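You operate a simulated robot arm through the tools that you are given. There is no shell and no other tool. Be economical: measure what you need, move in short steps, check, and stop when the job is done.

Carry out the task below with a simulated two-armed robot. There is one attempt and no reset: what you move stays moved.

JOB
Pick up the small onion net with one hand, pass it to the other hand and put it on the middle bay of the blue rack. Take the yellow corner guard and leave it on the pump end of the packing bench. Put the 20 W bulb box from the blue rack shelf over the bays on the left bay of the blue rack and the 9 W bulb box on the middle bay of the blue rack. Take the thread cone on the right end of the grading table and put it away on the middle shelf of the grey rack. Put the red cone on the top of the cupboard away on the top board of the side shelves. Pull the grey drawer open. Do these in any order. Set down upright: bulb box, thread cone, red cone.
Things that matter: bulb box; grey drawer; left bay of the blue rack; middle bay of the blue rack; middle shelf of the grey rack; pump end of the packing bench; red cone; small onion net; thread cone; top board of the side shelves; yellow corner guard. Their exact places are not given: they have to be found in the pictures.

The check looks at the end state, three seconds after you hand in, the way a careful person would. Anything else that was tipped, shoved, dropped, spilled or broken makes it a failure.

ROBOT AND FRAMES
Two 6-joint arms with two-finger parallel grippers on one trunk, on a base that drives. Base frame: it is fixed to the floor where the robot stands at the start and does not move with it; the origin is under the middle of the robot, x ahead of it, y to its left, z up. Lengths are in cm, angles in rad, forces in N, time in s.
The left shoulder is at the start at [8, 21.6, 156.6], the right one opposite. With the tool pointing down near the work surface each hand reaches from about 10 to 74 cm from the robot's upright axis, wherever it stands, measured 20 degrees to its own side. Places, roughly: bulb box [100, 0, 100]; grey drawer [-650, -80, 40]; left bay of the blue rack [90, 30, 60]; middle bay of the blue rack [90, -20, 60]; middle shelf of the grey rack [-370, 130, 90]; pump end of the packing bench [80, -350, 90]; red cone [-500, 125, 100]; small onion net [75, -25, 100]; thread cone (10x10x14 cm) [-430, -20, 100]; top board of the side shelves (25x40 cm) [-446, -216, 80]; yellow corner guard (9x8x6 cm) [90, 0, 140]. Payload 3.43 kg a hand.
Tool frame (each hand has its own): the origin (TCP) lies between the finger pads and is the grasp point; the fingertips stand 3 cm ahead of it; z points along the fingers, y is the line along which they close. The gripper opens to 9.4 cm. The fingers are 2.8 cm wide and 1 cm thick; the gripper's body (5 by 9.6 cm) begins 5.5 cm behind the TCP.
Orientation is that of the tool frame in the base frame, as a unit quaternion [w, x, y, z]. With the fingers straight down and closing along the base's y, the tool's x points along the base's -x, its y along +y and its z along -z.

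CONTROLS
- The arms move only by the tool step_arm. It takes "left_targets", "right_targets" or both (then of equal length, played together; a hand with none holds still); each is a list of rows, each a list of 3 entries, a list of its own where there are three numbers: the shift along the base's x, y, z in units of 250 mm (1.0 is 250 mm), then the turn, a rotation vector about the base's x, y, z in units of 120 degrees (1.0 is 120 degrees), then the gripper command, from -1 (shut) to 1 (fully open), values between in proportion. In form: [[[dx, dy, dz], [ax, ay, az], hand], ...]. A call has 1 to 20 rows; each row is the pose to reach, as a shift and turn from the pose commanded when the call began. A call with a number of a shift or a turn outside -1 to 1 is refused whole. A row lasts 0.2 s, in which the tool goes at most 5 cm and 0.15 rad; a call with a longer step from one row to the next is refused whole, and so is a gripper value outside its range. A pose out of reach is approached as far as the arm can. The call stops where the force on the tool passes 40 N (or 10 N more than at its start, if that is more) or the arm is blocked; 0.2 s more then pass. The fingers move at their own pace (about 7.2 cm/s each) and stop on an object; they squeeze with about 28 N. The grip force told is the motor's: it shows also when the fingers shut on nothing. Time passes only in rows, and 0.2 s behind the last, so rows that repeat a pose let the fingers close. The reply holds the time, the measured pose of the TCP, the force on the tool along the base axes, the opening and the grip force, in the units named above and with some noise, with the torque about the TCP (base axes, N m) and any sound that the robot's microphone picked up.
- Cameras (640 x 400 px; columns grow to the right, rows downward): "scene" is now at [10.26, -2.49, 172.78]; the picture's right is [-0.24, -0.97, 0.00], its down [-0.69, 0.17, -0.70] and it looks along [0.68, -0.17, -0.71] (base axes); focal length 295 px, centre (320, 200). "left" rides on the left gripper at [7.6, -1.4, -10.2] in its tool frame; the picture's right is [0.18, 0.98, 0.00], its down [-0.75, 0.14, -0.64] and it looks along [-0.63, 0.12, 0.77] (tool axes); focal length 243 px, centre (320, 200). "right" rides on the right gripper at [7.6, 1.4, -10.2] in its tool frame; the picture's right is [-0.18, 0.98, 0.00], its down [-0.75, -0.14, -0.64] and it looks along [-0.63, -0.12, 0.77] (tool axes); focal length 243 px, centre (320, 200).
- grab_frame(camera): a new picture of that camera. It takes no simulated time.
- raise_lower(by): slides the trunk up (or, below 0, down) by that many cm; the arms and the scene camera ride with it, the base frame stays. It gives what a move gives, with no picture.
- base_move(legs): drives the robot by 1 to 6 legs, each [ahead, left, turn to the left] in cm, cm and rad, along the robot's own axes; the way and the turn of a leg run together, so that a leg with both is an arc; at most 150 cm and 3.142 rad a leg. The arms and the cameras ride along, it lands a little off, and it stops where it bumps. It gives what a move gives.
- head_to(pan, tilt): turns the head with the scene camera to pan (to the left, within 1.501 rad either way) and tilt (down, from -0.506 to 1.204), counted from straight ahead of the robot. It gives what a move gives.
- locate(camera, pixels): for up to 12 pixels [column, row] of the newest picture of that camera ("zoom" is the newest enlarged one), the place [x, y, z] in the base frame of the surface seen there, good to about 0.3 cm, but the place of the scene camera against the robot may be out by one fixed shift of up to 1.2 cm in any direction. It takes no simulated time.
- enlarge(camera, box): a new picture of the part [left, top, right, bottom] of that camera's present view, enlarged. It takes no simulated time.
- job_done(): hands the job in; it is judged then, once.

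Work in short steps. Measure before you move; look again where a grasp or a placing could have gone wrong, and mend it. You have 138 turns and 164 pictures in all, those below and enlarged ones among them. Open the grippers and draw the arms clear of the work before you hand the job in, unless the task says otherwise.

The tools are called by a JSON object that holds its "name" and its "arguments". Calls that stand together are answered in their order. step_arm: Moves the arms, as the interface text tells. Its arguments: {"type":"object","properties":{"left_targets":{"type":"array"},"right_targets":{"type":"array"}},"required":[]} The other tools are called the same way: raise_lower (by) slides the trunk up or down; base_move (legs) drives the base; head_to (pan, tilt) turns the head that bears the scene camera; grab_frame (camera) takes a picture; locate (camera, pixels) gives the place of the surface under pixels of a picture; enlarge (camera, box) takes an enlarged picture of a part of a camera's view; job_done () hands the job in.

At the start:

```text
clock: 0.0
left_ee_pos: [54.54, 18.68, 99.87]
left_ee_rot: [0.0, 0.0, 1.0, 0.0]
left_contact_force: [-0.4, 1.1, -1.1]
left_wrist_torque: [-0.04, 0.01, -0.01]
left_width: 9.42
left_finger_force: 0.1
right_ee_pos: [40.32, -22.38, 99.78]
right_ee_rot: [0.003, 0.0, 1.0, 0.0]
right_contact_force: [-0.5, 0.4, -0.1]
right_wrist_torque: [0.0, 0.04, -0.03]
right_width: 9.41
right_finger_force: 0.0
trunk travel left (down, up): [-79.6, 4.4]
robot x, y, heading: [-0.03, -0.49, 0.001]
head pan, tilt: [-0.243, 0.794]
```

scene: 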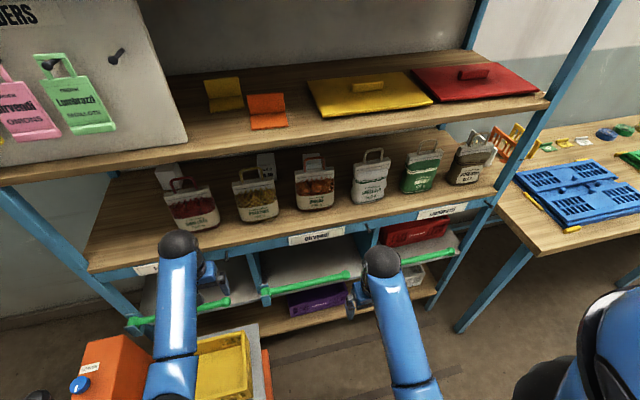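
right: 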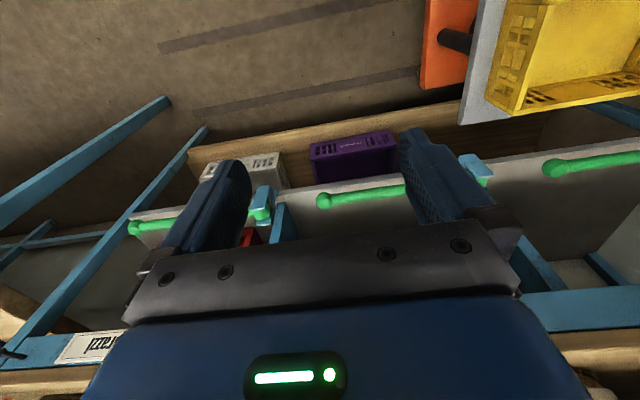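
left: 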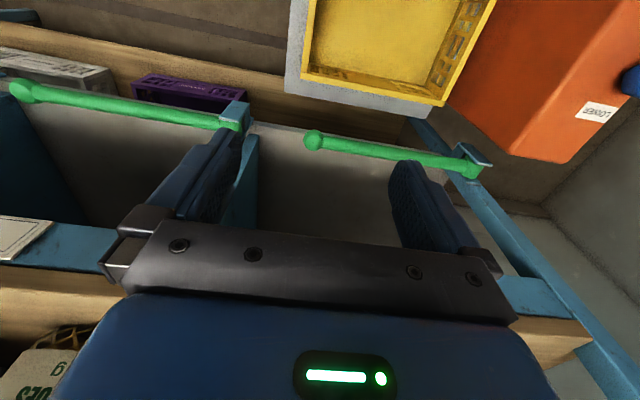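

The scene shows the blue rack with a row of nets at rows 150-220 and bulb boxes maybe behind. I enlarge for detail.

{"name": "enlarge", "arguments": {"camera": "scene", "box": [140, 120, 340, 245]}}

{"name": "enlarge", "arguments": {"camera": "scene", "box": [320, 100, 540, 238]}}

{"name": "enlarge", "arguments": {"camera": "scene", "box": [120, 220, 480, 400]}}

```text
3.20 times, centred on (240, 182) of scene
```

zoom: 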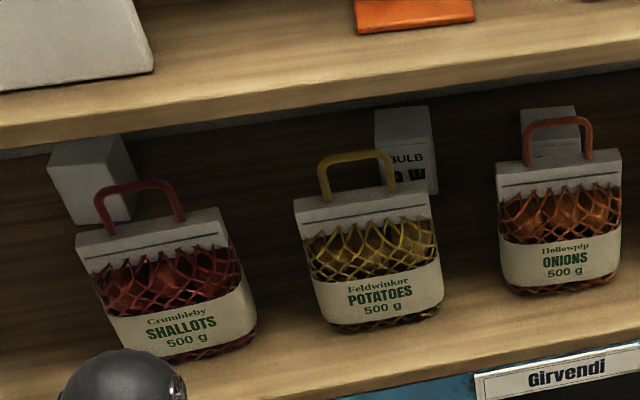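

```text
2.90 times, centred on (430, 169) of scene
```

zoom: 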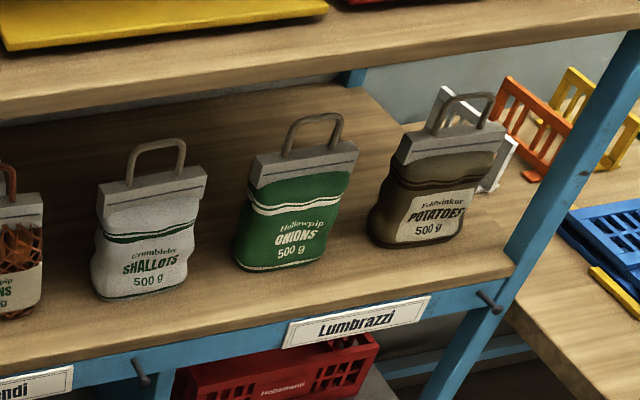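

```text
1.78 times, centred on (300, 310) of scene
```

zoom: 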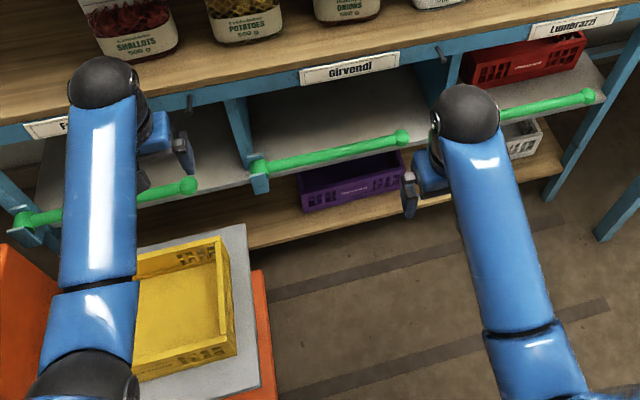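

I locate the nets, boxes, guard and bay points in the scene.

{"name": "grab_frame", "arguments": {"camera": "scene"}}

{"name": "locate", "arguments": {"camera": "scene", "pixels": [[316, 172], [316, 205], [418, 185], [190, 205], [256, 205], [225, 88], [225, 107], [268, 108], [166, 175], [268, 165], [312, 160], [370, 190]]}}

{"name": "locate", "arguments": {"camera": "scene", "pixels": [[312, 290], [340, 260], [310, 240], [348, 273], [266, 291], [230, 300], [130, 322], [315, 300], [222, 360], [90, 268], [290, 226], [435, 262]]}}

```text
157 pictures are left
```

scene: 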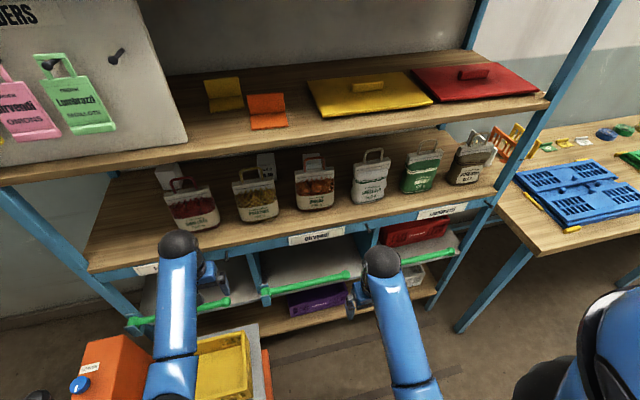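

```text
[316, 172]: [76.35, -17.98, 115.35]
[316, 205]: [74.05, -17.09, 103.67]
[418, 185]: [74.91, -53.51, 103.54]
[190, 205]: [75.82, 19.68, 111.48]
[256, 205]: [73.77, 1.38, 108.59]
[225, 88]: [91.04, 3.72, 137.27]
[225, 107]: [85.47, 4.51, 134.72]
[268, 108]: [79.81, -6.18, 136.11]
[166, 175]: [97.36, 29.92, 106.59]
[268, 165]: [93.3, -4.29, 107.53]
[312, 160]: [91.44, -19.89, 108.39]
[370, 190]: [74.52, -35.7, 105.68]
```

```text
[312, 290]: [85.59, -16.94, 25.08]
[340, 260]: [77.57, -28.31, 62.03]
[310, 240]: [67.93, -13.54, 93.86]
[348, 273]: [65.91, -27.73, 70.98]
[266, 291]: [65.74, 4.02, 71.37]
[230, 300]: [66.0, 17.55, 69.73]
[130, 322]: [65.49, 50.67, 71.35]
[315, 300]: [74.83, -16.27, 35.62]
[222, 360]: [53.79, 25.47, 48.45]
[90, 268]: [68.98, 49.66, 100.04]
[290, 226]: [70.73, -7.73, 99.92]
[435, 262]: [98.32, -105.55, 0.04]
```

Nets stand on a shelf at z 100; the bays' floor is at z~62 behind green bars at z~71. I look left/down for the cart before moving back and lowering for a look into the bays.

{"name": "head_to", "arguments": {"pan": 0.5, "tilt": 1.0}}

{"name": "grab_frame", "arguments": {"camera": "scene"}}

{"name": "head_to", "arguments": {"pan": -1.0, "tilt": 0.7}}

{"name": "grab_frame", "arguments": {"camera": "scene"}}

```text
clock: 1.1
left_ee_pos: [54.61, 18.74, 99.9]
left_ee_rot: [0.0, -0.001, 1.0, 0.0]
left_contact_force: [-1.1, 0.2, -0.7]
left_wrist_torque: [-0.01, -0.01, -0.02]
left_width: 9.41
left_finger_force: 0.0
right_ee_pos: [40.34, -22.41, 99.85]
right_ee_rot: [0.003, 0.0, 1.0, 0.0]
right_contact_force: [0.1, -0.2, -0.8]
right_wrist_torque: [-0.01, -0.03, -0.02]
right_width: 9.42
right_finger_force: 0.1
trunk travel left (down, up): [-79.6, 4.4]
robot x, y, heading: [-0.06, 0.21, 0.004]
head pan, tilt: [0.499, 1.0]
```

```text
156 pictures are left
```

scene: 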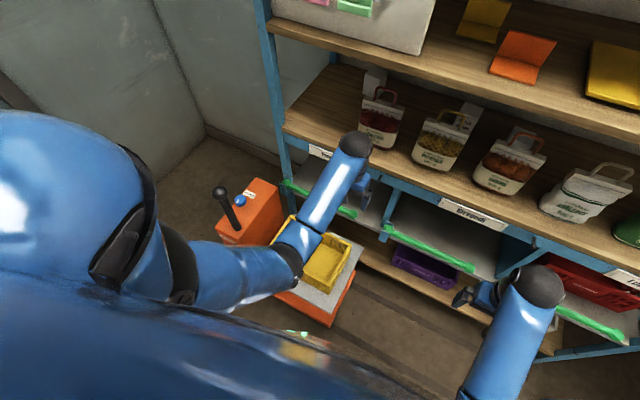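

```text
clock: 2.7
left_ee_pos: [54.61, 18.72, 99.98]
left_ee_rot: [0.0, 0.0, 1.0, 0.001]
left_contact_force: [-0.1, 0.6, -0.4]
left_wrist_torque: [0.0, 0.01, 0.01]
left_width: 9.39
left_finger_force: 0.1
right_ee_pos: [40.3, -22.22, 99.82]
right_ee_rot: [0.002, 0.0, 1.0, 0.0]
right_contact_force: [0.3, -0.6, -0.5]
right_wrist_torque: [0.0, -0.03, 0.01]
right_width: 9.43
right_finger_force: 0.0
trunk travel left (down, up): [-79.6, 4.4]
robot x, y, heading: [0.16, -0.52, -0.005]
head pan, tilt: [-1.0, 0.7]
```

```text
155 pictures are left
```

scene: 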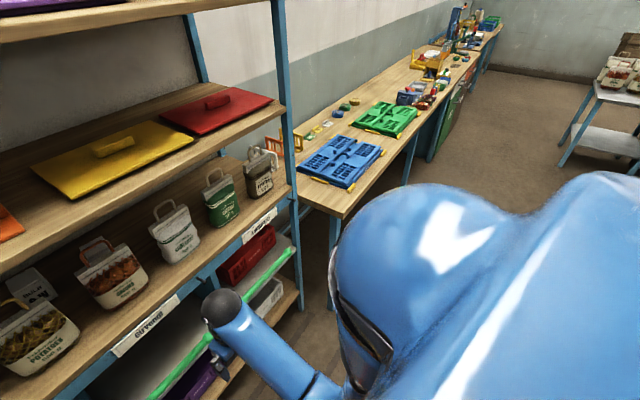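

The cart with the crate is around x 40-65, y 25. I back off 45 cm, then lower the trunk to look into the bays and read the boxes.

{"name": "base_move", "arguments": {"legs": [[-50, 0, 0]]}}

{"name": "raise_lower", "arguments": {"by": -55}}

{"name": "head_to", "arguments": {"pan": -0.1, "tilt": 0.2}}

{"name": "grab_frame", "arguments": {"camera": "scene"}}

```text
clock: 5.6
left_ee_pos: [4.49, 19.06, 99.77]
left_ee_rot: [0.0, -0.005, 1.0, 0.0]
left_contact_force: [-0.4, -0.7, -0.2]
left_wrist_torque: [0.0, 0.01, 0.0]
left_width: 9.43
left_finger_force: 0.0
right_ee_pos: [-9.41, -22.27, 99.84]
right_ee_rot: [0.001, -0.006, 1.0, 0.0]
right_contact_force: [-1.0, -0.7, 0.3]
right_wrist_torque: [-0.01, 0.02, 0.02]
right_width: 9.41
right_finger_force: 0.1
trunk travel left (down, up): [-79.6, 4.4]
robot x, y, heading: [-50.3, -0.39, 0.009]
head pan, tilt: [-1.0, 0.7]
```

```text
refused: -55 is not a number from -40 to 40
```

```text
clock: 6.8
left_ee_pos: [4.22, 18.96, 99.93]
left_ee_rot: [0.001, -0.005, 1.0, 0.0]
left_contact_force: [-0.2, -0.3, 0.1]
left_wrist_torque: [0.0, -0.05, 0.02]
left_width: 9.41
left_finger_force: 0.0
right_ee_pos: [-9.42, -22.24, 99.83]
right_ee_rot: [0.003, -0.005, 1.0, 0.0]
right_contact_force: [0.2, -0.6, -0.2]
right_wrist_torque: [0.03, -0.02, 0.02]
right_width: 9.41
right_finger_force: 0.0
trunk travel left (down, up): [-79.6, 4.4]
robot x, y, heading: [-50.02, -0.31, 0.008]
head pan, tilt: [-0.099, 0.201]
```

```text
154 pictures are left
```

scene: 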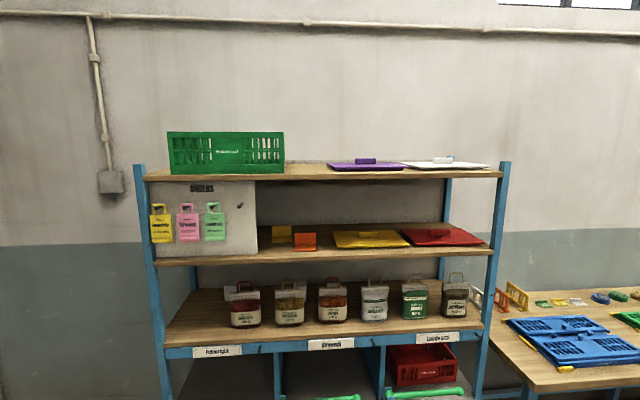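

The limit is 40 per call, so I lower 38 and look with tilt 0.35.

{"name": "raise_lower", "arguments": {"by": -38}}

{"name": "head_to", "arguments": {"pan": -0.1, "tilt": 0.45}}

{"name": "grab_frame", "arguments": {"camera": "scene"}}

{"name": "enlarge", "arguments": {"camera": "scene", "box": [170, 110, 400, 255]}}

```text
clock: 10.5
left_ee_pos: [4.23, 19.08, 62.05]
left_ee_rot: [0.0, -0.006, 1.0, -0.001]
left_contact_force: [0.2, -0.7, -0.3]
left_wrist_torque: [0.03, 0.04, 0.04]
left_width: 9.39
left_finger_force: 0.1
right_ee_pos: [-9.51, -22.14, 61.93]
right_ee_rot: [0.003, -0.005, 1.0, 0.0]
right_contact_force: [0.0, 0.4, -1.3]
right_wrist_torque: [-0.07, -0.01, 0.0]
right_width: 9.39
right_finger_force: 0.1
trunk travel left (down, up): [-41.6, 42.4]
robot x, y, heading: [-50.13, -0.37, 0.011]
head pan, tilt: [-0.099, 0.201]
```

```text
clock: 11.3
left_ee_pos: [4.15, 18.9, 62.07]
left_ee_rot: [0.0, -0.005, 1.0, 0.0]
left_contact_force: [-0.2, -0.1, 0.1]
left_wrist_torque: [0.05, 0.0, -0.01]
left_width: 9.39
left_finger_force: 0.1
right_ee_pos: [-9.65, -22.21, 61.96]
right_ee_rot: [0.002, -0.005, 1.0, 0.0]
right_contact_force: [0.4, -0.1, 0.6]
right_wrist_torque: [0.0, -0.02, 0.0]
right_width: 9.41
right_finger_force: 0.1
trunk travel left (down, up): [-41.6, 42.4]
robot x, y, heading: [-50.31, -0.24, 0.008]
head pan, tilt: [-0.099, 0.45]
```

```text
153 pictures are left
```

scene: 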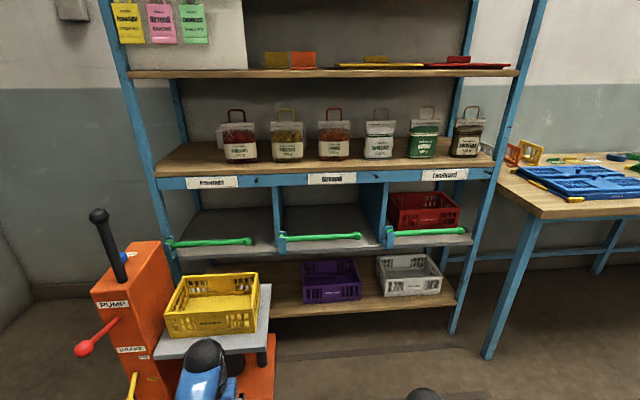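

```text
2.76 times, centred on (285, 182) of scene
```

zoom: 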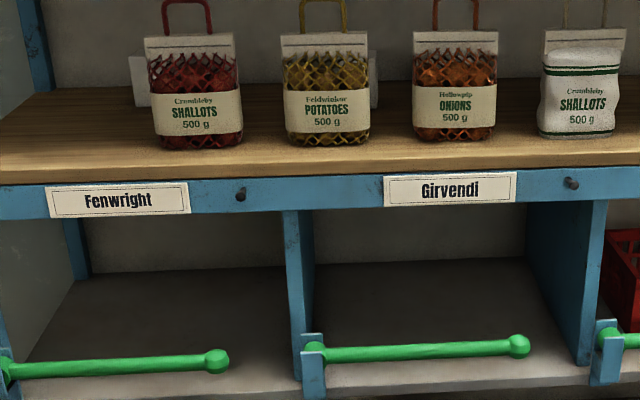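

I measure the bays' floor, bar and openings, and bulb box positions.

{"name": "locate", "arguments": {"camera": "scene", "pixels": [[320, 225], [330, 245], [320, 208], [320, 237], [358, 234], [284, 237], [230, 225], [210, 245], [280, 225], [376, 225], [320, 186], [220, 130]]}}

{"name": "enlarge", "arguments": {"camera": "scene", "box": [200, 95, 380, 175]}}

{"name": "enlarge", "arguments": {"camera": "scene", "box": [150, 180, 390, 330]}}

```text
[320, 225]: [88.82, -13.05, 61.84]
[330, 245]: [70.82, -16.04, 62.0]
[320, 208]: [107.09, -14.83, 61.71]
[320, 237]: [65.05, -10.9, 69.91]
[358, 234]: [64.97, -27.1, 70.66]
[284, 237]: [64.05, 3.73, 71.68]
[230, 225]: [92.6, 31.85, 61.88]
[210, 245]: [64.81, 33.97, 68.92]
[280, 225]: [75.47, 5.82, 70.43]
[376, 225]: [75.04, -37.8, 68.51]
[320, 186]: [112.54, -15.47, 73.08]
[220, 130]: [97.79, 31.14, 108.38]
```

```text
3.56 times, centred on (290, 135) of scene
```

zoom: 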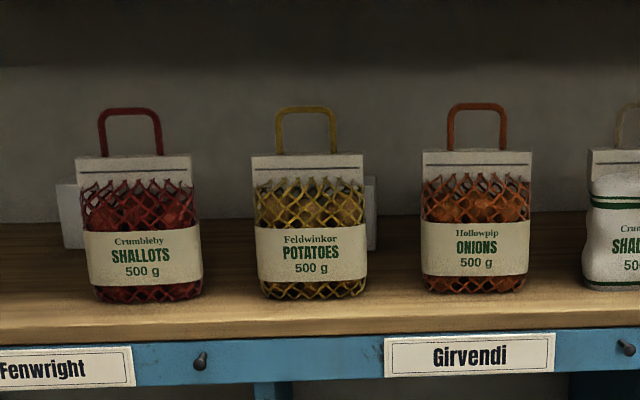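

```text
2.67 times, centred on (270, 255) of scene
```

zoom: 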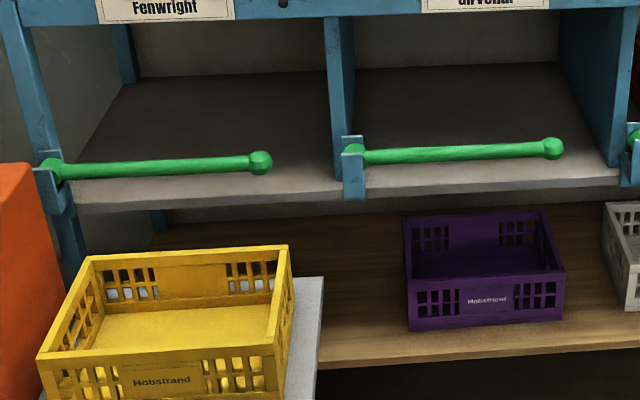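

I measure the upper shelf edge and the net's geometry from this picture.

{"name": "locate", "arguments": {"camera": "scene", "pixels": [[330, 71], [330, 75], [334, 111], [318, 125], [350, 125], [334, 155], [320, 160], [350, 157], [334, 123], [330, 169], [303, 185], [362, 182]]}}

{"name": "locate", "arguments": {"camera": "zoom", "pixels": [[470, 10], [260, 162], [552, 148]]}}

```text
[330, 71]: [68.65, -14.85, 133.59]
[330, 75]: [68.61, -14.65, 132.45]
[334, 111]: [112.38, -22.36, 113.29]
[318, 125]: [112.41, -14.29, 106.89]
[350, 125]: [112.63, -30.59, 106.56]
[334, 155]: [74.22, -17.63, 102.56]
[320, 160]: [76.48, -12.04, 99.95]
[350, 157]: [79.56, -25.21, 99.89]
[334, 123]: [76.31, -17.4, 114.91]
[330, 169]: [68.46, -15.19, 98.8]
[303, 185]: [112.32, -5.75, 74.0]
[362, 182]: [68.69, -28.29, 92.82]
```

```text
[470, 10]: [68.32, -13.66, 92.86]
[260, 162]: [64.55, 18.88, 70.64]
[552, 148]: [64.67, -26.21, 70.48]
```

The onion net (orange netting) has its handle at z~116–121, width ~6 cm, which I'll grip from the front. I turn both hands to point forward while still clear of the rack.

{"name": "step_arm", "arguments": {"right_targets": [[[0.05, 0, 0.09], [0, -0.068, 0], 1], [[0.1, 0, 0.18], [0, -0.136, 0], 1], [[0.15, 0, 0.27], [0, -0.204, 0], 1], [[0.2, 0, 0.36], [0, -0.272, 0], 1], [[0.25, 0, 0.45], [0, -0.34, 0], 1], [[0.3, 0, 0.54], [0, -0.408, 0], 1], [[0.35, 0, 0.63], [0, -0.476, 0], 1], [[0.4, 0, 0.72], [0, -0.544, 0], 1], [[0.45, 0, 0.81], [0, -0.612, 0], 1], [[0.5, 0, 0.9], [0, -0.68, 0], 1], [[0.55, 0, 1.0], [0, -0.75, 0], 1]], "left_targets": [[[0, 0.02, 0.09], [0, -0.068, 0], 1], [[0, 0.04, 0.18], [0, -0.136, 0], 1], [[0, 0.06, 0.27], [0, -0.204, 0], 1], [[0, 0.08, 0.36], [0, -0.272, 0], 1], [[0, 0.1, 0.45], [0, -0.34, 0], 1], [[0, 0.12, 0.54], [0, -0.408, 0], 1], [[0, 0.14, 0.63], [0, -0.476, 0], 1], [[0, 0.16, 0.72], [0, -0.544, 0], 1], [[0, 0.18, 0.81], [0, -0.612, 0], 1], [[0, 0.2, 0.9], [0, -0.68, 0], 1], [[0, 0.22, 1.0], [0, -0.75, 0], 1]]}}

{"name": "raise_lower", "arguments": {"by": 31}}

{"name": "head_to", "arguments": {"pan": 0.0, "tilt": 0.6}}

{"name": "grab_frame", "arguments": {"camera": "scene"}}

{"name": "grab_frame", "arguments": {"camera": "right"}}

```text
clock: 13.7
left_ee_pos: [4.37, 24.58, 86.97]
left_ee_rot: [0.708, -0.004, 0.706, -0.003]
left_contact_force: [0.3, 0.1, -0.6]
left_wrist_torque: [0.0, 0.01, 0.0]
left_width: 9.42
left_finger_force: 0.0
right_ee_pos: [4.29, -22.05, 86.93]
right_ee_rot: [0.71, -0.004, 0.704, -0.005]
right_contact_force: [-0.5, 0.5, 0.6]
right_wrist_torque: [0.01, -0.03, -0.01]
right_width: 9.39
right_finger_force: 0.0
trunk travel left (down, up): [-41.6, 42.4]
robot x, y, heading: [-50.26, -0.39, 0.009]
head pan, tilt: [-0.099, 0.45]
```

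```text
clock: 16.8
left_ee_pos: [4.29, 24.64, 117.93]
left_ee_rot: [0.707, -0.004, 0.707, -0.004]
left_contact_force: [0.5, -0.6, 0.3]
left_wrist_torque: [0.02, -0.02, 0.02]
left_width: 9.41
left_finger_force: 0.1
right_ee_pos: [4.14, -22.21, 117.8]
right_ee_rot: [0.709, -0.004, 0.705, -0.004]
right_contact_force: [0.4, 0.2, -0.1]
right_wrist_torque: [0.01, 0.01, -0.01]
right_width: 9.41
right_finger_force: 0.2
trunk travel left (down, up): [-72.6, 11.4]
robot x, y, heading: [-50.01, -0.35, 0.01]
head pan, tilt: [-0.099, 0.45]
```

```text
clock: 17.5
left_ee_pos: [4.35, 24.59, 118.03]
left_ee_rot: [0.707, -0.003, 0.707, -0.004]
left_contact_force: [0.5, -0.6, -0.5]
left_wrist_torque: [-0.03, 0.01, -0.01]
left_width: 9.41
left_finger_force: 0.1
right_ee_pos: [4.35, -22.06, 117.79]
right_ee_rot: [0.709, -0.004, 0.705, -0.004]
right_contact_force: [-0.2, -0.1, -0.3]
right_wrist_torque: [0.02, -0.04, 0.02]
right_width: 9.42
right_finger_force: 0.0
trunk travel left (down, up): [-72.6, 11.4]
robot x, y, heading: [-50.03, -0.55, 0.007]
head pan, tilt: [0.0, 0.6]
```

```text
149 pictures are left
```

scene: 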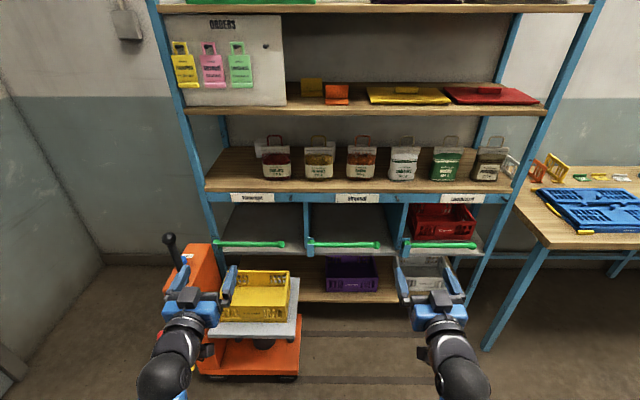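

```text
148 pictures are left
```

right: 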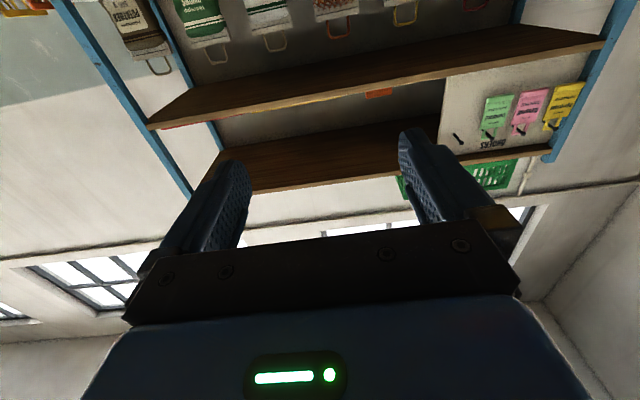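

Driving ahead 52 cm puts the right hand in front of the net; then I check positions.

{"name": "base_move", "arguments": {"legs": [[52, 0, -0.007]]}}

{"name": "head_to", "arguments": {"pan": -0.2, "tilt": 0.75}}

{"name": "grab_frame", "arguments": {"camera": "scene"}}

{"name": "enlarge", "arguments": {"camera": "scene", "box": [200, 120, 440, 270]}}

```text
clock: 20.5
left_ee_pos: [56.58, 24.99, 118.07]
left_ee_rot: [0.708, -0.003, 0.707, -0.004]
left_contact_force: [0.2, -0.3, 0.9]
left_wrist_torque: [0.01, -0.01, 0.02]
left_width: 9.4
left_finger_force: 0.0
right_ee_pos: [56.42, -21.82, 117.89]
right_ee_rot: [0.709, -0.002, 0.705, -0.005]
right_contact_force: [0.1, 0.0, 0.7]
right_wrist_torque: [0.01, -0.03, 0.03]
right_width: 9.39
right_finger_force: 0.0
trunk travel left (down, up): [-72.6, 11.4]
robot x, y, heading: [2.37, 0.14, 0.006]
head pan, tilt: [0.0, 0.6]
```

```text
clock: 21.2
left_ee_pos: [56.79, 24.91, 118.05]
left_ee_rot: [0.707, -0.003, 0.707, -0.005]
left_contact_force: [0.2, 0.1, -0.2]
left_wrist_torque: [0.0, 0.0, -0.01]
left_width: 9.38
left_finger_force: 0.1
right_ee_pos: [56.58, -21.76, 117.77]
right_ee_rot: [0.709, -0.002, 0.705, -0.006]
right_contact_force: [0.6, -0.3, -0.1]
right_wrist_torque: [0.0, 0.01, 0.01]
right_width: 9.39
right_finger_force: 0.2
trunk travel left (down, up): [-72.6, 11.4]
robot x, y, heading: [2.58, 0.0, 0.008]
head pan, tilt: [-0.201, 0.75]
```

```text
147 pictures are left
```

scene: 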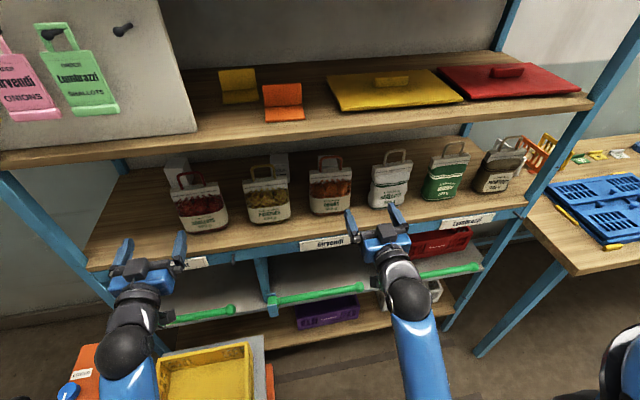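

```text
2.67 times, centred on (320, 195) of scene
```

zoom: 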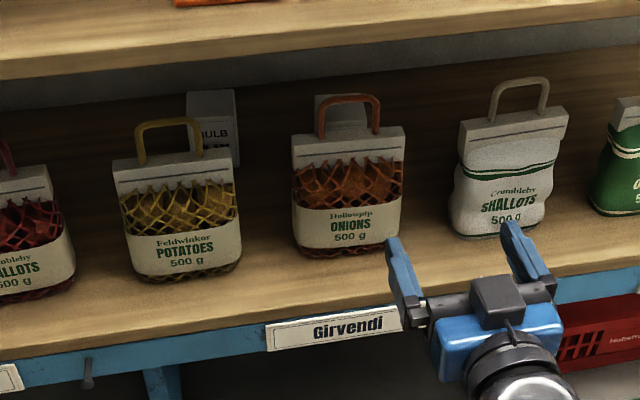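

I locate the handle and a finger tip to calibrate the scene camera.

{"name": "locate", "arguments": {"camera": "zoom", "pixels": [[322, 122], [376, 120], [348, 99], [330, 99], [365, 99], [346, 138], [392, 242], [508, 226], [348, 195], [300, 140], [398, 135]]}}

{"name": "enlarge", "arguments": {"camera": "scene", "box": [290, 140, 420, 220]}}

```text
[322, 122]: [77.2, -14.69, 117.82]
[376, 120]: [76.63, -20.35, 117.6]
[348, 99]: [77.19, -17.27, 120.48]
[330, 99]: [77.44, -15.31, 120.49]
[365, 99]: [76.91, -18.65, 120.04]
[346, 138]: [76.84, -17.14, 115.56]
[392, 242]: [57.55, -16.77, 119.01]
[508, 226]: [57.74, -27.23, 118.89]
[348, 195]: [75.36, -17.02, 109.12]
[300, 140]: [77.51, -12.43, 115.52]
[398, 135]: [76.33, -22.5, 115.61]
```

```text
4.92 times, centred on (355, 180) of scene
```

zoom: 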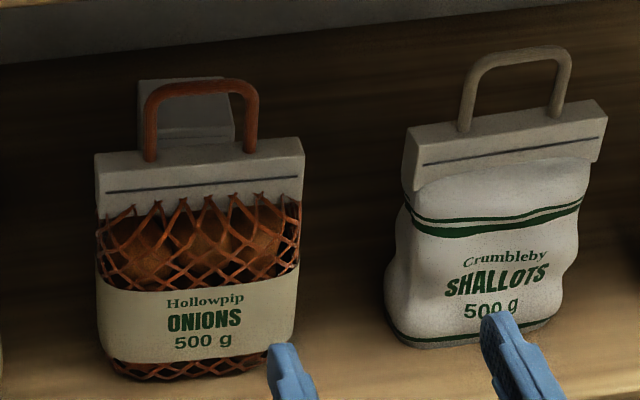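

The handle legs are at y -14.7 and -20.4, x~76.9, z 115.6–120.5. I align at y -17.5, z 118.2, go in 20 cm and close.

{"name": "step_arm", "arguments": {"right_targets": [[[0, 0.09, 0.016], [0, 0, 0], 1], [[0, 0.172, 0.016], [0, 0, 0], 1], [[0.16, 0.172, 0.016], [0, 0, 0], 1], [[0.32, 0.172, 0.016], [0, 0, 0], 1], [[0.48, 0.172, 0.016], [0, 0, 0], 1], [[0.62, 0.172, 0.016], [0, 0, 0], 1], [[0.72, 0.172, 0.016], [0, 0, 0], 1], [[0.8, 0.172, 0.016], [0, 0, 0], 1], [[0.8, 0.172, 0.016], [0, 0, 0], 1]]}}

{"name": "enlarge", "arguments": {"camera": "scene", "box": [240, 120, 420, 232]}}

{"name": "grab_frame", "arguments": {"camera": "right"}}

```text
clock: 23.2
left_ee_pos: [56.8, 25.06, 117.99]
left_ee_rot: [0.707, -0.003, 0.707, -0.004]
left_contact_force: [-0.3, -0.8, -0.5]
left_wrist_torque: [0.01, -0.03, -0.03]
left_width: 9.39
left_finger_force: 0.1
right_ee_pos: [76.53, -17.44, 118.28]
right_ee_rot: [0.709, -0.003, 0.705, -0.005]
right_contact_force: [0.0, -0.6, -0.7]
right_wrist_torque: [-0.01, 0.02, 0.01]
right_width: 9.42
right_finger_force: 0.1
trunk travel left (down, up): [-72.6, 11.4]
robot x, y, heading: [2.34, 0.17, 0.01]
head pan, tilt: [-0.201, 0.75]
```

```text
3.56 times, centred on (330, 176) of scene
```

zoom: 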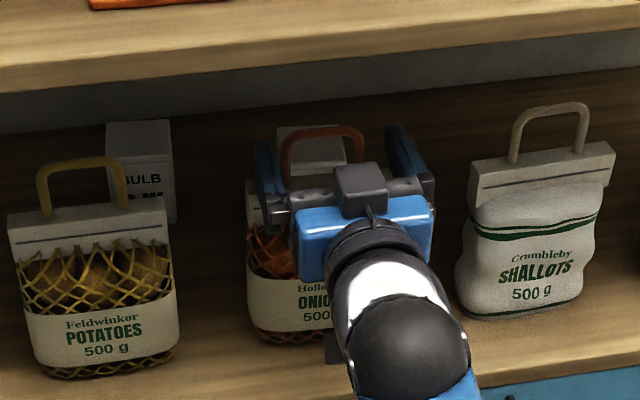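

```text
143 pictures are left
```

right: 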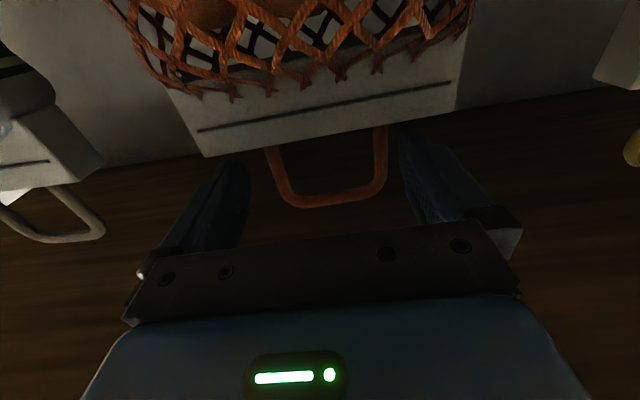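

The handle (270–385 px) lies between the fingers. I close and lift 3 cm.

{"name": "step_arm", "arguments": {"right_targets": [[[0, 0, 0], [0, 0, 0], 0], [[0, 0, 0], [0, 0, 0], -0.5], [[0, 0, 0], [0, 0, 0], -1], [[0, 0, 0], [0, 0, 0], -1], [[0, 0, 0], [0, 0, 0], -1], [[0, 0, 0.06], [0, 0, 0], -1], [[0, 0, 0.14], [0, 0, 0], -1], [[0, 0, 0.14], [0, 0, 0], -1]]}}

{"name": "enlarge", "arguments": {"camera": "scene", "box": [240, 120, 420, 232]}}

```text
clock: 25.0
left_ee_pos: [56.85, 25.01, 117.97]
left_ee_rot: [0.707, -0.004, 0.707, -0.003]
left_contact_force: [-0.5, 0.3, -0.1]
left_wrist_torque: [0.05, -0.01, -0.02]
left_width: 9.42
left_finger_force: 0.0
right_ee_pos: [76.68, -17.48, 121.76]
right_ee_rot: [0.708, -0.003, 0.706, -0.004]
right_contact_force: [-0.4, 0.5, -5.3]
right_wrist_torque: [-0.03, 0.07, -0.01]
right_width: 6.56
right_finger_force: 28.1
trunk travel left (down, up): [-72.6, 11.4]
robot x, y, heading: [2.43, -0.04, 0.011]
head pan, tilt: [-0.201, 0.75]
```

```text
3.56 times, centred on (330, 176) of scene
```

zoom: 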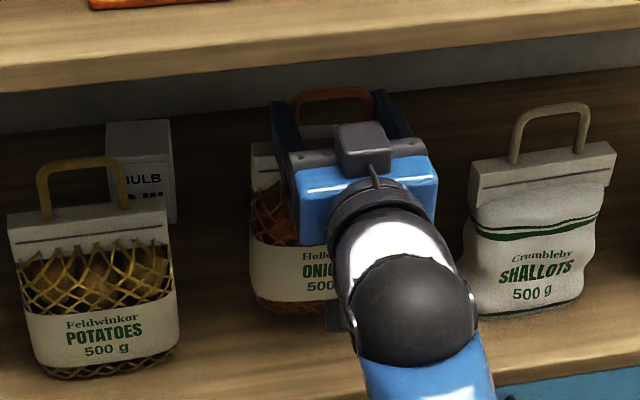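

The net is held (6.56 cm, ~5 N). I withdraw it straight back 24.5 cm, and at the same time yaw the left hand toward the right.

{"name": "step_arm", "arguments": {"right_targets": [[[-0.08, 0, 0.02], [0, 0, 0], -1], [[-0.16, 0, 0.02], [0, 0, 0], -1], [[-0.24, 0, 0.02], [0, 0, 0], -1], [[-0.33, 0, 0.02], [0, 0, 0], -1], [[-0.42, 0, 0.02], [0, 0, 0], -1], [[-0.51, 0, 0.02], [0, 0, 0], -1], [[-0.6, 0, 0.02], [0, 0, 0], -1], [[-0.69, 0, 0.02], [0, 0, 0], -1], [[-0.78, 0, 0.02], [0, 0, 0], -1], [[-0.87, 0, 0.02], [0, 0, 0], -1], [[-0.98, 0, 0.02], [0, 0, 0], -1]], "left_targets": [[[-0.03, -0.05, -0.025], [0, 0, -0.068], 1], [[-0.06, -0.1, -0.05], [0, 0, -0.136], 1], [[-0.09, -0.15, -0.075], [0, 0, -0.204], 1], [[-0.12, -0.2, -0.1], [0, 0, -0.272], 1], [[-0.14, -0.25, -0.125], [0, 0, -0.34], 1], [[-0.16, -0.3, -0.15], [0, 0, -0.408], 1], [[-0.17, -0.35, -0.175], [0, 0, -0.476], 1], [[-0.18, -0.4, -0.2], [0, 0, -0.544], 1], [[-0.18, -0.45, -0.225], [0, 0, -0.612], 1], [[-0.18, -0.5, -0.25], [0, 0, -0.68], 1], [[-0.18, -0.55, -0.28], [0, 0, -0.75], 1]]}}

{"name": "head_to", "arguments": {"pan": -0.2, "tilt": 0.9}}

{"name": "grab_frame", "arguments": {"camera": "scene"}}

{"name": "grab_frame", "arguments": {"camera": "left"}}

```text
clock: 27.4
left_ee_pos: [52.36, 11.09, 111.02]
left_ee_rot: [-0.496, -0.499, -0.502, 0.504]
left_contact_force: [0.0, 0.4, 0.6]
left_wrist_torque: [0.01, -0.04, 0.01]
left_width: 9.4
left_finger_force: 0.1
right_ee_pos: [52.11, -17.59, 122.26]
right_ee_rot: [0.709, -0.003, 0.705, -0.005]
right_contact_force: [0.0, 0.0, -5.2]
right_wrist_torque: [0.0, 0.06, 0.0]
right_width: 6.55
right_finger_force: 28.0
trunk travel left (down, up): [-72.6, 11.4]
robot x, y, heading: [2.26, 0.28, 0.016]
head pan, tilt: [-0.201, 0.75]
```

```text
clock: 28.1
left_ee_pos: [52.44, 11.2, 110.94]
left_ee_rot: [-0.497, -0.498, -0.502, 0.503]
left_contact_force: [-1.3, 0.1, -1.0]
left_wrist_torque: [0.03, 0.02, 0.02]
left_width: 9.39
left_finger_force: 0.0
right_ee_pos: [52.19, -17.58, 122.13]
right_ee_rot: [0.709, -0.002, 0.705, -0.006]
right_contact_force: [-0.2, 0.0, -4.5]
right_wrist_torque: [-0.04, 0.08, -0.01]
right_width: 6.54
right_finger_force: 28.5
trunk travel left (down, up): [-72.6, 11.4]
robot x, y, heading: [2.41, 0.49, 0.004]
head pan, tilt: [-0.201, 0.901]
```

```text
141 pictures are left
```

scene: 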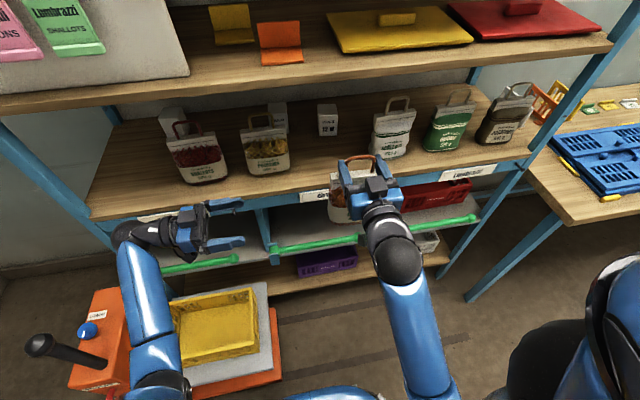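

```text
140 pictures are left
```

left: 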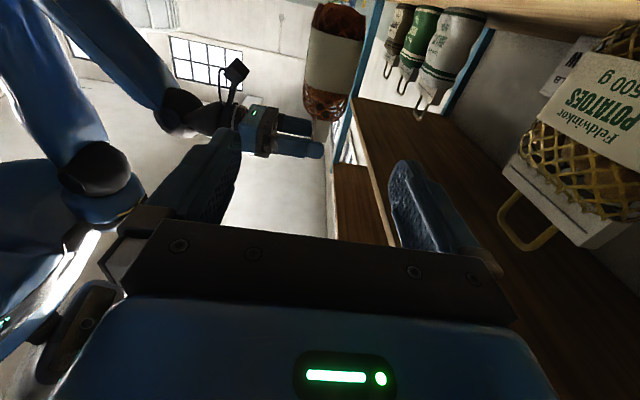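

I locate the bag's side in the left camera view to align the grasp.

{"name": "locate", "arguments": {"camera": "left", "pixels": [[318, 60], [332, 60], [346, 60], [310, 60], [356, 60], [330, 105], [335, 25]]}}

{"name": "enlarge", "arguments": {"camera": "left", "box": [240, 0, 420, 112]}}

```text
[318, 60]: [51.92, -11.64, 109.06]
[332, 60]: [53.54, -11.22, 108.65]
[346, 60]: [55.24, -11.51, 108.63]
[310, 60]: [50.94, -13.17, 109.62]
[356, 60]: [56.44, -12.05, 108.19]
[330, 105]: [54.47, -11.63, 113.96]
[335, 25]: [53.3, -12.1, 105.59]
```

```text
3.56 times, centred on (330, 56) of left
```

zoom: 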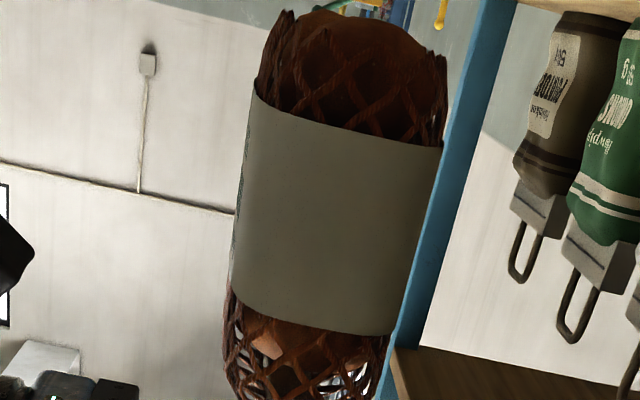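

Bag side spans x 50.3–57 (centre 53.6), edge y -11.5. I move the left hand in to y -13.9, z 109.5, x 53.6, then close.

{"name": "step_arm", "arguments": {"left_targets": [[[0.05, -0.1, -0.05], [0, 0, 0], 1], [[0.05, -0.26, -0.06], [0, 0, 0], 1], [[0.05, -0.42, -0.06], [0, 0, 0], 1], [[0.05, -0.58, -0.06], [0, 0, 0], 1], [[0.05, -0.72, -0.06], [0, 0, 0], 1], [[0.05, -0.84, -0.06], [0, 0, 0], 1], [[0.05, -0.92, -0.06], [0, 0, 0], 1], [[0.05, -1.0, -0.06], [0, 0, 0], 1], [[0.05, -1.0, -0.06], [0, 0, 0], 1]]}}

{"name": "grab_frame", "arguments": {"camera": "left"}}

{"name": "grab_frame", "arguments": {"camera": "scene"}}

```text
clock: 30.1
left_ee_pos: [53.47, -13.91, 109.48]
left_ee_rot: [-0.497, -0.498, -0.502, 0.503]
left_contact_force: [0.6, 0.3, -0.6]
left_wrist_torque: [0.02, -0.02, 0.05]
left_width: 9.4
left_finger_force: 0.1
right_ee_pos: [52.15, -17.54, 122.21]
right_ee_rot: [0.709, -0.003, 0.706, -0.004]
right_contact_force: [-0.3, 0.3, -5.2]
right_wrist_torque: [0.02, 0.11, -0.03]
right_width: 6.53
right_finger_force: 28.1
trunk travel left (down, up): [-72.6, 11.4]
robot x, y, heading: [2.33, 0.39, 0.009]
head pan, tilt: [-0.201, 0.901]
```

```text
138 pictures are left
```

left: 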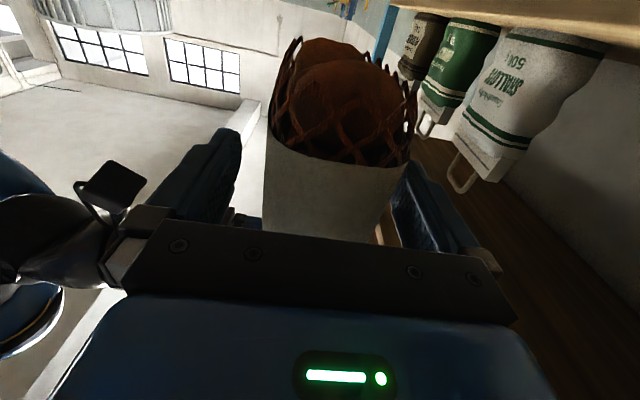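

```text
137 pictures are left
```

scene: 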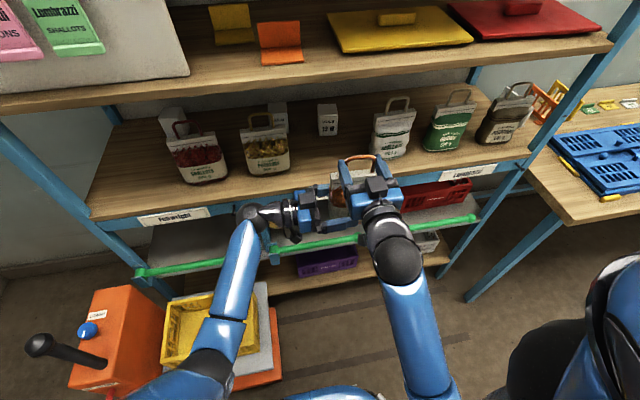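

The bag is between the left fingers (263–385 vs 240–395 px). I close the left hand.

{"name": "step_arm", "arguments": {"left_targets": [[[0, 0, 0], [0, 0, 0], 0.3], [[0, 0, 0], [0, 0, 0], -0.3], [[0, 0, 0], [0, 0, 0], -1], [[0, 0, 0], [0, 0, 0], -1], [[0, 0, 0], [0, 0, 0], -1]]}}

{"name": "step_arm", "arguments": {"right_targets": [[[0, 0, 0], [0, 0, 0], -0.2], [[0, 0, 0], [0, 0, 0], 0.5], [[0, 0, 0], [0, 0, 0], 1], [[0, 0, 0], [0, 0, 0], 1]]}}

```text
clock: 31.3
left_ee_pos: [53.58, -13.95, 109.48]
left_ee_rot: [-0.496, -0.497, -0.503, 0.504]
left_contact_force: [15.1, -6.4, 0.2]
left_wrist_torque: [-0.12, 1.21, -0.14]
left_width: 6.39
left_finger_force: 28.3
right_ee_pos: [52.19, -17.55, 122.16]
right_ee_rot: [0.709, -0.003, 0.705, -0.004]
right_contact_force: [-16.2, 5.3, -2.4]
right_wrist_torque: [0.92, 0.85, 0.84]
right_width: 6.52
right_finger_force: 28.0
trunk travel left (down, up): [-72.6, 11.4]
robot x, y, heading: [2.42, 0.13, 0.008]
head pan, tilt: [-0.201, 0.901]
```

```text
clock: 32.3
left_ee_pos: [53.54, -14.05, 109.37]
left_ee_rot: [-0.496, -0.498, -0.503, 0.504]
left_contact_force: [-1.0, 0.4, -0.5]
left_wrist_torque: [0.16, -0.01, 0.01]
left_width: 6.37
left_finger_force: 27.8
right_ee_pos: [52.25, -17.48, 122.17]
right_ee_rot: [0.709, -0.003, 0.705, -0.005]
right_contact_force: [0.1, 0.5, 0.3]
right_wrist_torque: [-0.01, 0.01, -0.01]
right_width: 9.39
right_finger_force: 0.0
trunk travel left (down, up): [-72.6, 11.4]
robot x, y, heading: [2.66, 0.13, 0.009]
head pan, tilt: [-0.201, 0.901]
```

The left holds at 6.37 cm. I retract the right hand straight back and look.

{"name": "step_arm", "arguments": {"right_targets": [[[-0.12, 0, 0], [0, 0, 0], 1], [[-0.26, 0, 0], [0, 0, 0], 1], [[-0.4, -0.04, 0], [0, 0, 0], 1], [[-0.5, -0.12, 0], [0, 0, 0], 1], [[-0.6, -0.2, 0], [0, 0, 0], 1]]}}

{"name": "grab_frame", "arguments": {"camera": "scene"}}

```text
clock: 33.5
left_ee_pos: [53.54, -13.79, 109.62]
left_ee_rot: [-0.497, -0.498, -0.501, 0.503]
left_contact_force: [-0.6, 0.5, 0.0]
left_wrist_torque: [0.18, -0.02, 0.02]
left_width: 6.31
left_finger_force: 27.3
right_ee_pos: [40.73, -21.82, 114.41]
right_ee_rot: [0.709, -0.003, 0.705, -0.006]
right_contact_force: [0.5, 0.1, -0.1]
right_wrist_torque: [-0.02, -0.02, -0.02]
right_width: 9.4
right_finger_force: 0.1
right hand out of reach, approached as far as the arm can: row 1, 2, 3, 4, 5
trunk travel left (down, up): [-72.6, 11.4]
robot x, y, heading: [2.18, 0.63, 0.003]
head pan, tilt: [-0.201, 0.901]
```

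```text
136 pictures are left
```

scene: 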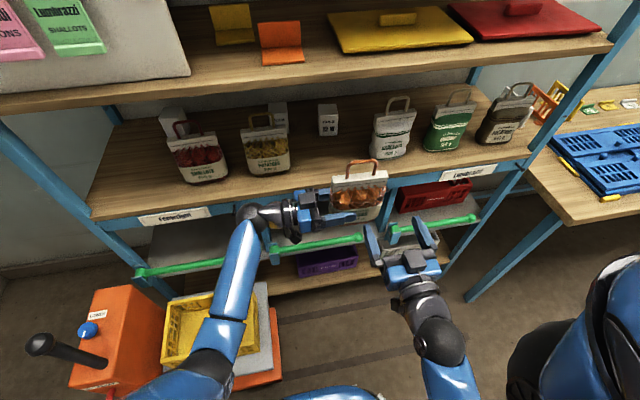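

The left alone holds the net now. I back away 32 cm and 18 cm right, then yaw the left hand to point forward.

{"name": "base_move", "arguments": {"legs": [[-32, 0, 0], [0, -18, 0]]}}

{"name": "step_arm", "arguments": {"left_targets": [[[0.02, 0.06, 0], [0, 0, 0.068], -1], [[0.02, 0.12, 0], [0, 0, 0.136], -1], [[0.02, 0.18, 0], [0, 0, 0.204], -1], [[0.02, 0.24, 0], [0, 0, 0.272], -1], [[0.02, 0.3, 0], [0, 0, 0.34], -1], [[0.02, 0.36, 0], [0, 0, 0.408], -1], [[0.02, 0.42, 0], [0, 0, 0.476], -1], [[0.02, 0.48, 0], [0, 0, 0.544], -1], [[0.02, 0.54, 0], [0, 0, 0.612], -1], [[0.02, 0.6, 0], [0, 0, 0.68], -1], [[0.02, 0.66, 0], [0, 0, 0.75], -1]]}}

{"name": "step_arm", "arguments": {"left_targets": [[[0, 0, -0.02], [0.061, 0.0163, -0.0163], -1], [[0, 0, -0.04], [0.122, 0.0327, -0.0327], -1], [[0, 0, -0.06], [0.183, 0.049, -0.049], -1], [[0, 0, -0.08], [0.244, 0.0653, -0.0653], -1], [[0, 0, -0.1], [0.305, 0.0817, -0.0817], -1], [[0, 0, -0.12], [0.366, 0.098, -0.098], -1], [[0, 0, -0.14], [0.426, 0.1143, -0.1143], -1], [[0, 0, -0.16], [0.487, 0.1307, -0.1307], -1], [[0, 0, -0.18], [0.548, 0.147, -0.147], -1], [[0, 0, -0.2], [0.609, 0.1633, -0.1633], -1], [[0, 0, -0.22], [0.67, 0.1797, -0.1797], -1], [[0, 0, -0.24], [0.731, 0.196, -0.196], -1]]}}

{"name": "grab_frame", "arguments": {"camera": "scene"}}

```text
clock: 36.8
left_ee_pos: [22.11, -32.14, 109.53]
left_ee_rot: [-0.498, -0.498, -0.501, 0.504]
left_contact_force: [0.1, 0.4, 0.5]
left_wrist_torque: [0.18, -0.01, 0.02]
left_width: 6.34
left_finger_force: 27.9
right_ee_pos: [9.37, -40.26, 114.56]
right_ee_rot: [0.709, -0.005, 0.705, -0.006]
right_contact_force: [-0.4, -0.1, 1.0]
right_wrist_torque: [0.0, 0.0, 0.0]
right_width: 9.43
right_finger_force: 0.2
trunk travel left (down, up): [-72.6, 11.4]
robot x, y, heading: [-29.21, -18.65, 0.012]
head pan, tilt: [-0.201, 0.901]
```

```text
clock: 39.2
left_ee_pos: [22.52, -15.97, 109.48]
left_ee_rot: [0.707, -0.004, 0.707, -0.005]
left_contact_force: [0.5, -0.5, -0.4]
left_wrist_torque: [0.0, 0.21, 0.0]
left_width: 6.3
left_finger_force: 28.2
right_ee_pos: [9.37, -40.56, 114.36]
right_ee_rot: [0.709, -0.003, 0.705, -0.005]
right_contact_force: [0.7, -0.9, -0.1]
right_wrist_torque: [0.02, -0.02, 0.0]
right_width: 9.4
right_finger_force: 0.0
trunk travel left (down, up): [-72.6, 11.4]
robot x, y, heading: [-29.53, -18.77, 0.011]
head pan, tilt: [-0.201, 0.901]
```

```text
clock: 41.8
left_ee_pos: [22.5, -16.06, 103.52]
left_ee_rot: [0.353, 0.61, 0.616, 0.352]
left_contact_force: [-0.3, 0.4, -0.6]
left_wrist_torque: [0.05, 0.17, -0.04]
left_width: 6.29
left_finger_force: 28.1
right_ee_pos: [9.49, -40.58, 114.43]
right_ee_rot: [0.709, -0.003, 0.706, -0.004]
right_contact_force: [-0.1, 0.1, -0.1]
right_wrist_torque: [0.02, 0.01, 0.02]
right_width: 9.4
right_finger_force: 0.1
trunk travel left (down, up): [-72.6, 11.4]
robot x, y, heading: [-28.93, -18.1, 0.008]
head pan, tilt: [-0.201, 0.901]
```

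```text
135 pictures are left
```

scene: 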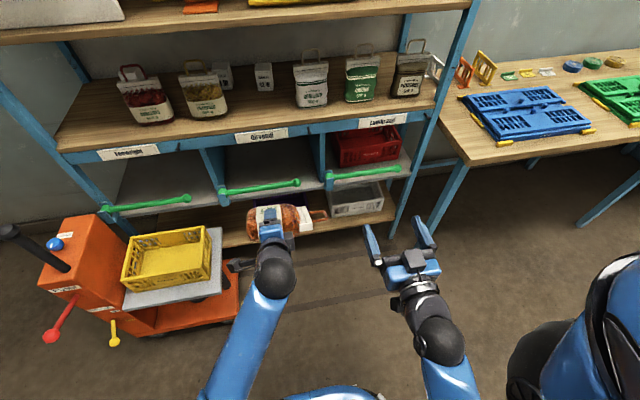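

The net is now flat with handle to the right, tool pitched 30° down. I lower the trunk 20 cm and drive ahead 36 cm to line up above the middle bay's bar.

{"name": "raise_lower", "arguments": {"by": -20}}

{"name": "base_move", "arguments": {"legs": [[36, -2, -0.008]]}}

{"name": "head_to", "arguments": {"pan": 0.05, "tilt": 0.9}}

{"name": "grab_frame", "arguments": {"camera": "scene"}}

{"name": "grab_frame", "arguments": {"camera": "left"}}

```text
clock: 44.0
left_ee_pos: [22.38, -15.96, 83.57]
left_ee_rot: [0.355, 0.609, 0.616, 0.351]
left_contact_force: [-0.5, -0.4, 0.5]
left_wrist_torque: [0.05, 0.16, 0.03]
left_width: 6.29
left_finger_force: 27.6
right_ee_pos: [9.2, -40.62, 94.47]
right_ee_rot: [0.709, -0.002, 0.705, -0.005]
right_contact_force: [-0.2, 0.6, -0.5]
right_wrist_torque: [0.03, 0.0, -0.03]
right_width: 9.38
right_finger_force: 0.1
trunk travel left (down, up): [-52.6, 31.4]
robot x, y, heading: [-29.4, -18.33, 0.005]
head pan, tilt: [-0.201, 0.901]
```

```text
clock: 46.3
left_ee_pos: [59.12, -18.38, 83.5]
left_ee_rot: [0.357, 0.612, 0.613, 0.35]
left_contact_force: [0.1, -0.2, 1.0]
left_wrist_torque: [0.05, 0.19, 0.01]
left_width: 6.28
left_finger_force: 28.5
right_ee_pos: [45.67, -42.67, 94.33]
right_ee_rot: [0.709, 0.001, 0.705, -0.009]
right_contact_force: [0.3, 0.5, -0.3]
right_wrist_torque: [-0.03, -0.02, -0.02]
right_width: 9.4
right_finger_force: 0.1
trunk travel left (down, up): [-52.6, 31.4]
robot x, y, heading: [7.78, -19.92, -0.0]
head pan, tilt: [-0.201, 0.901]
```

```text
clock: 47.1
left_ee_pos: [59.07, -18.33, 83.53]
left_ee_rot: [0.355, 0.613, 0.613, 0.349]
left_contact_force: [-0.4, -0.1, -0.2]
left_wrist_torque: [0.05, 0.17, -0.01]
left_width: 6.26
left_finger_force: 28.0
right_ee_pos: [45.7, -42.84, 94.44]
right_ee_rot: [0.709, 0.0, 0.705, -0.009]
right_contact_force: [0.2, -0.4, 0.3]
right_wrist_torque: [-0.03, 0.0, -0.01]
right_width: 9.4
right_finger_force: 0.1
trunk travel left (down, up): [-52.6, 31.4]
robot x, y, heading: [7.14, -20.25, -0.008]
head pan, tilt: [0.051, 0.901]
```

```text
134 pictures are left
```

scene: 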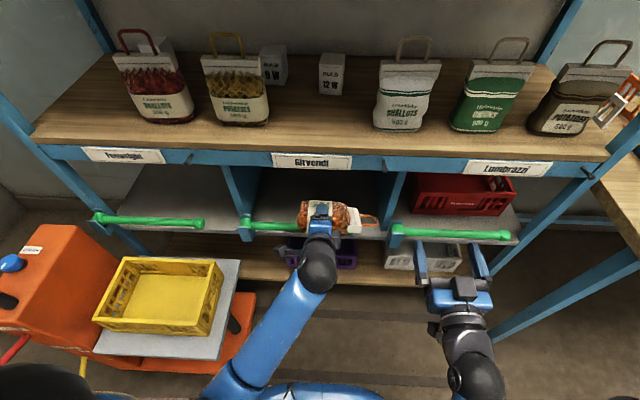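

```text
133 pictures are left
```

left: 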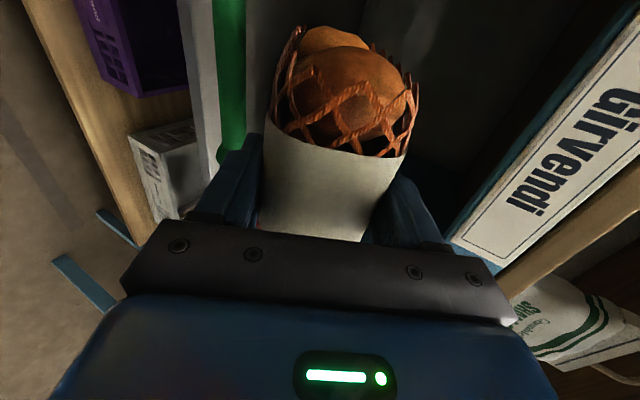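

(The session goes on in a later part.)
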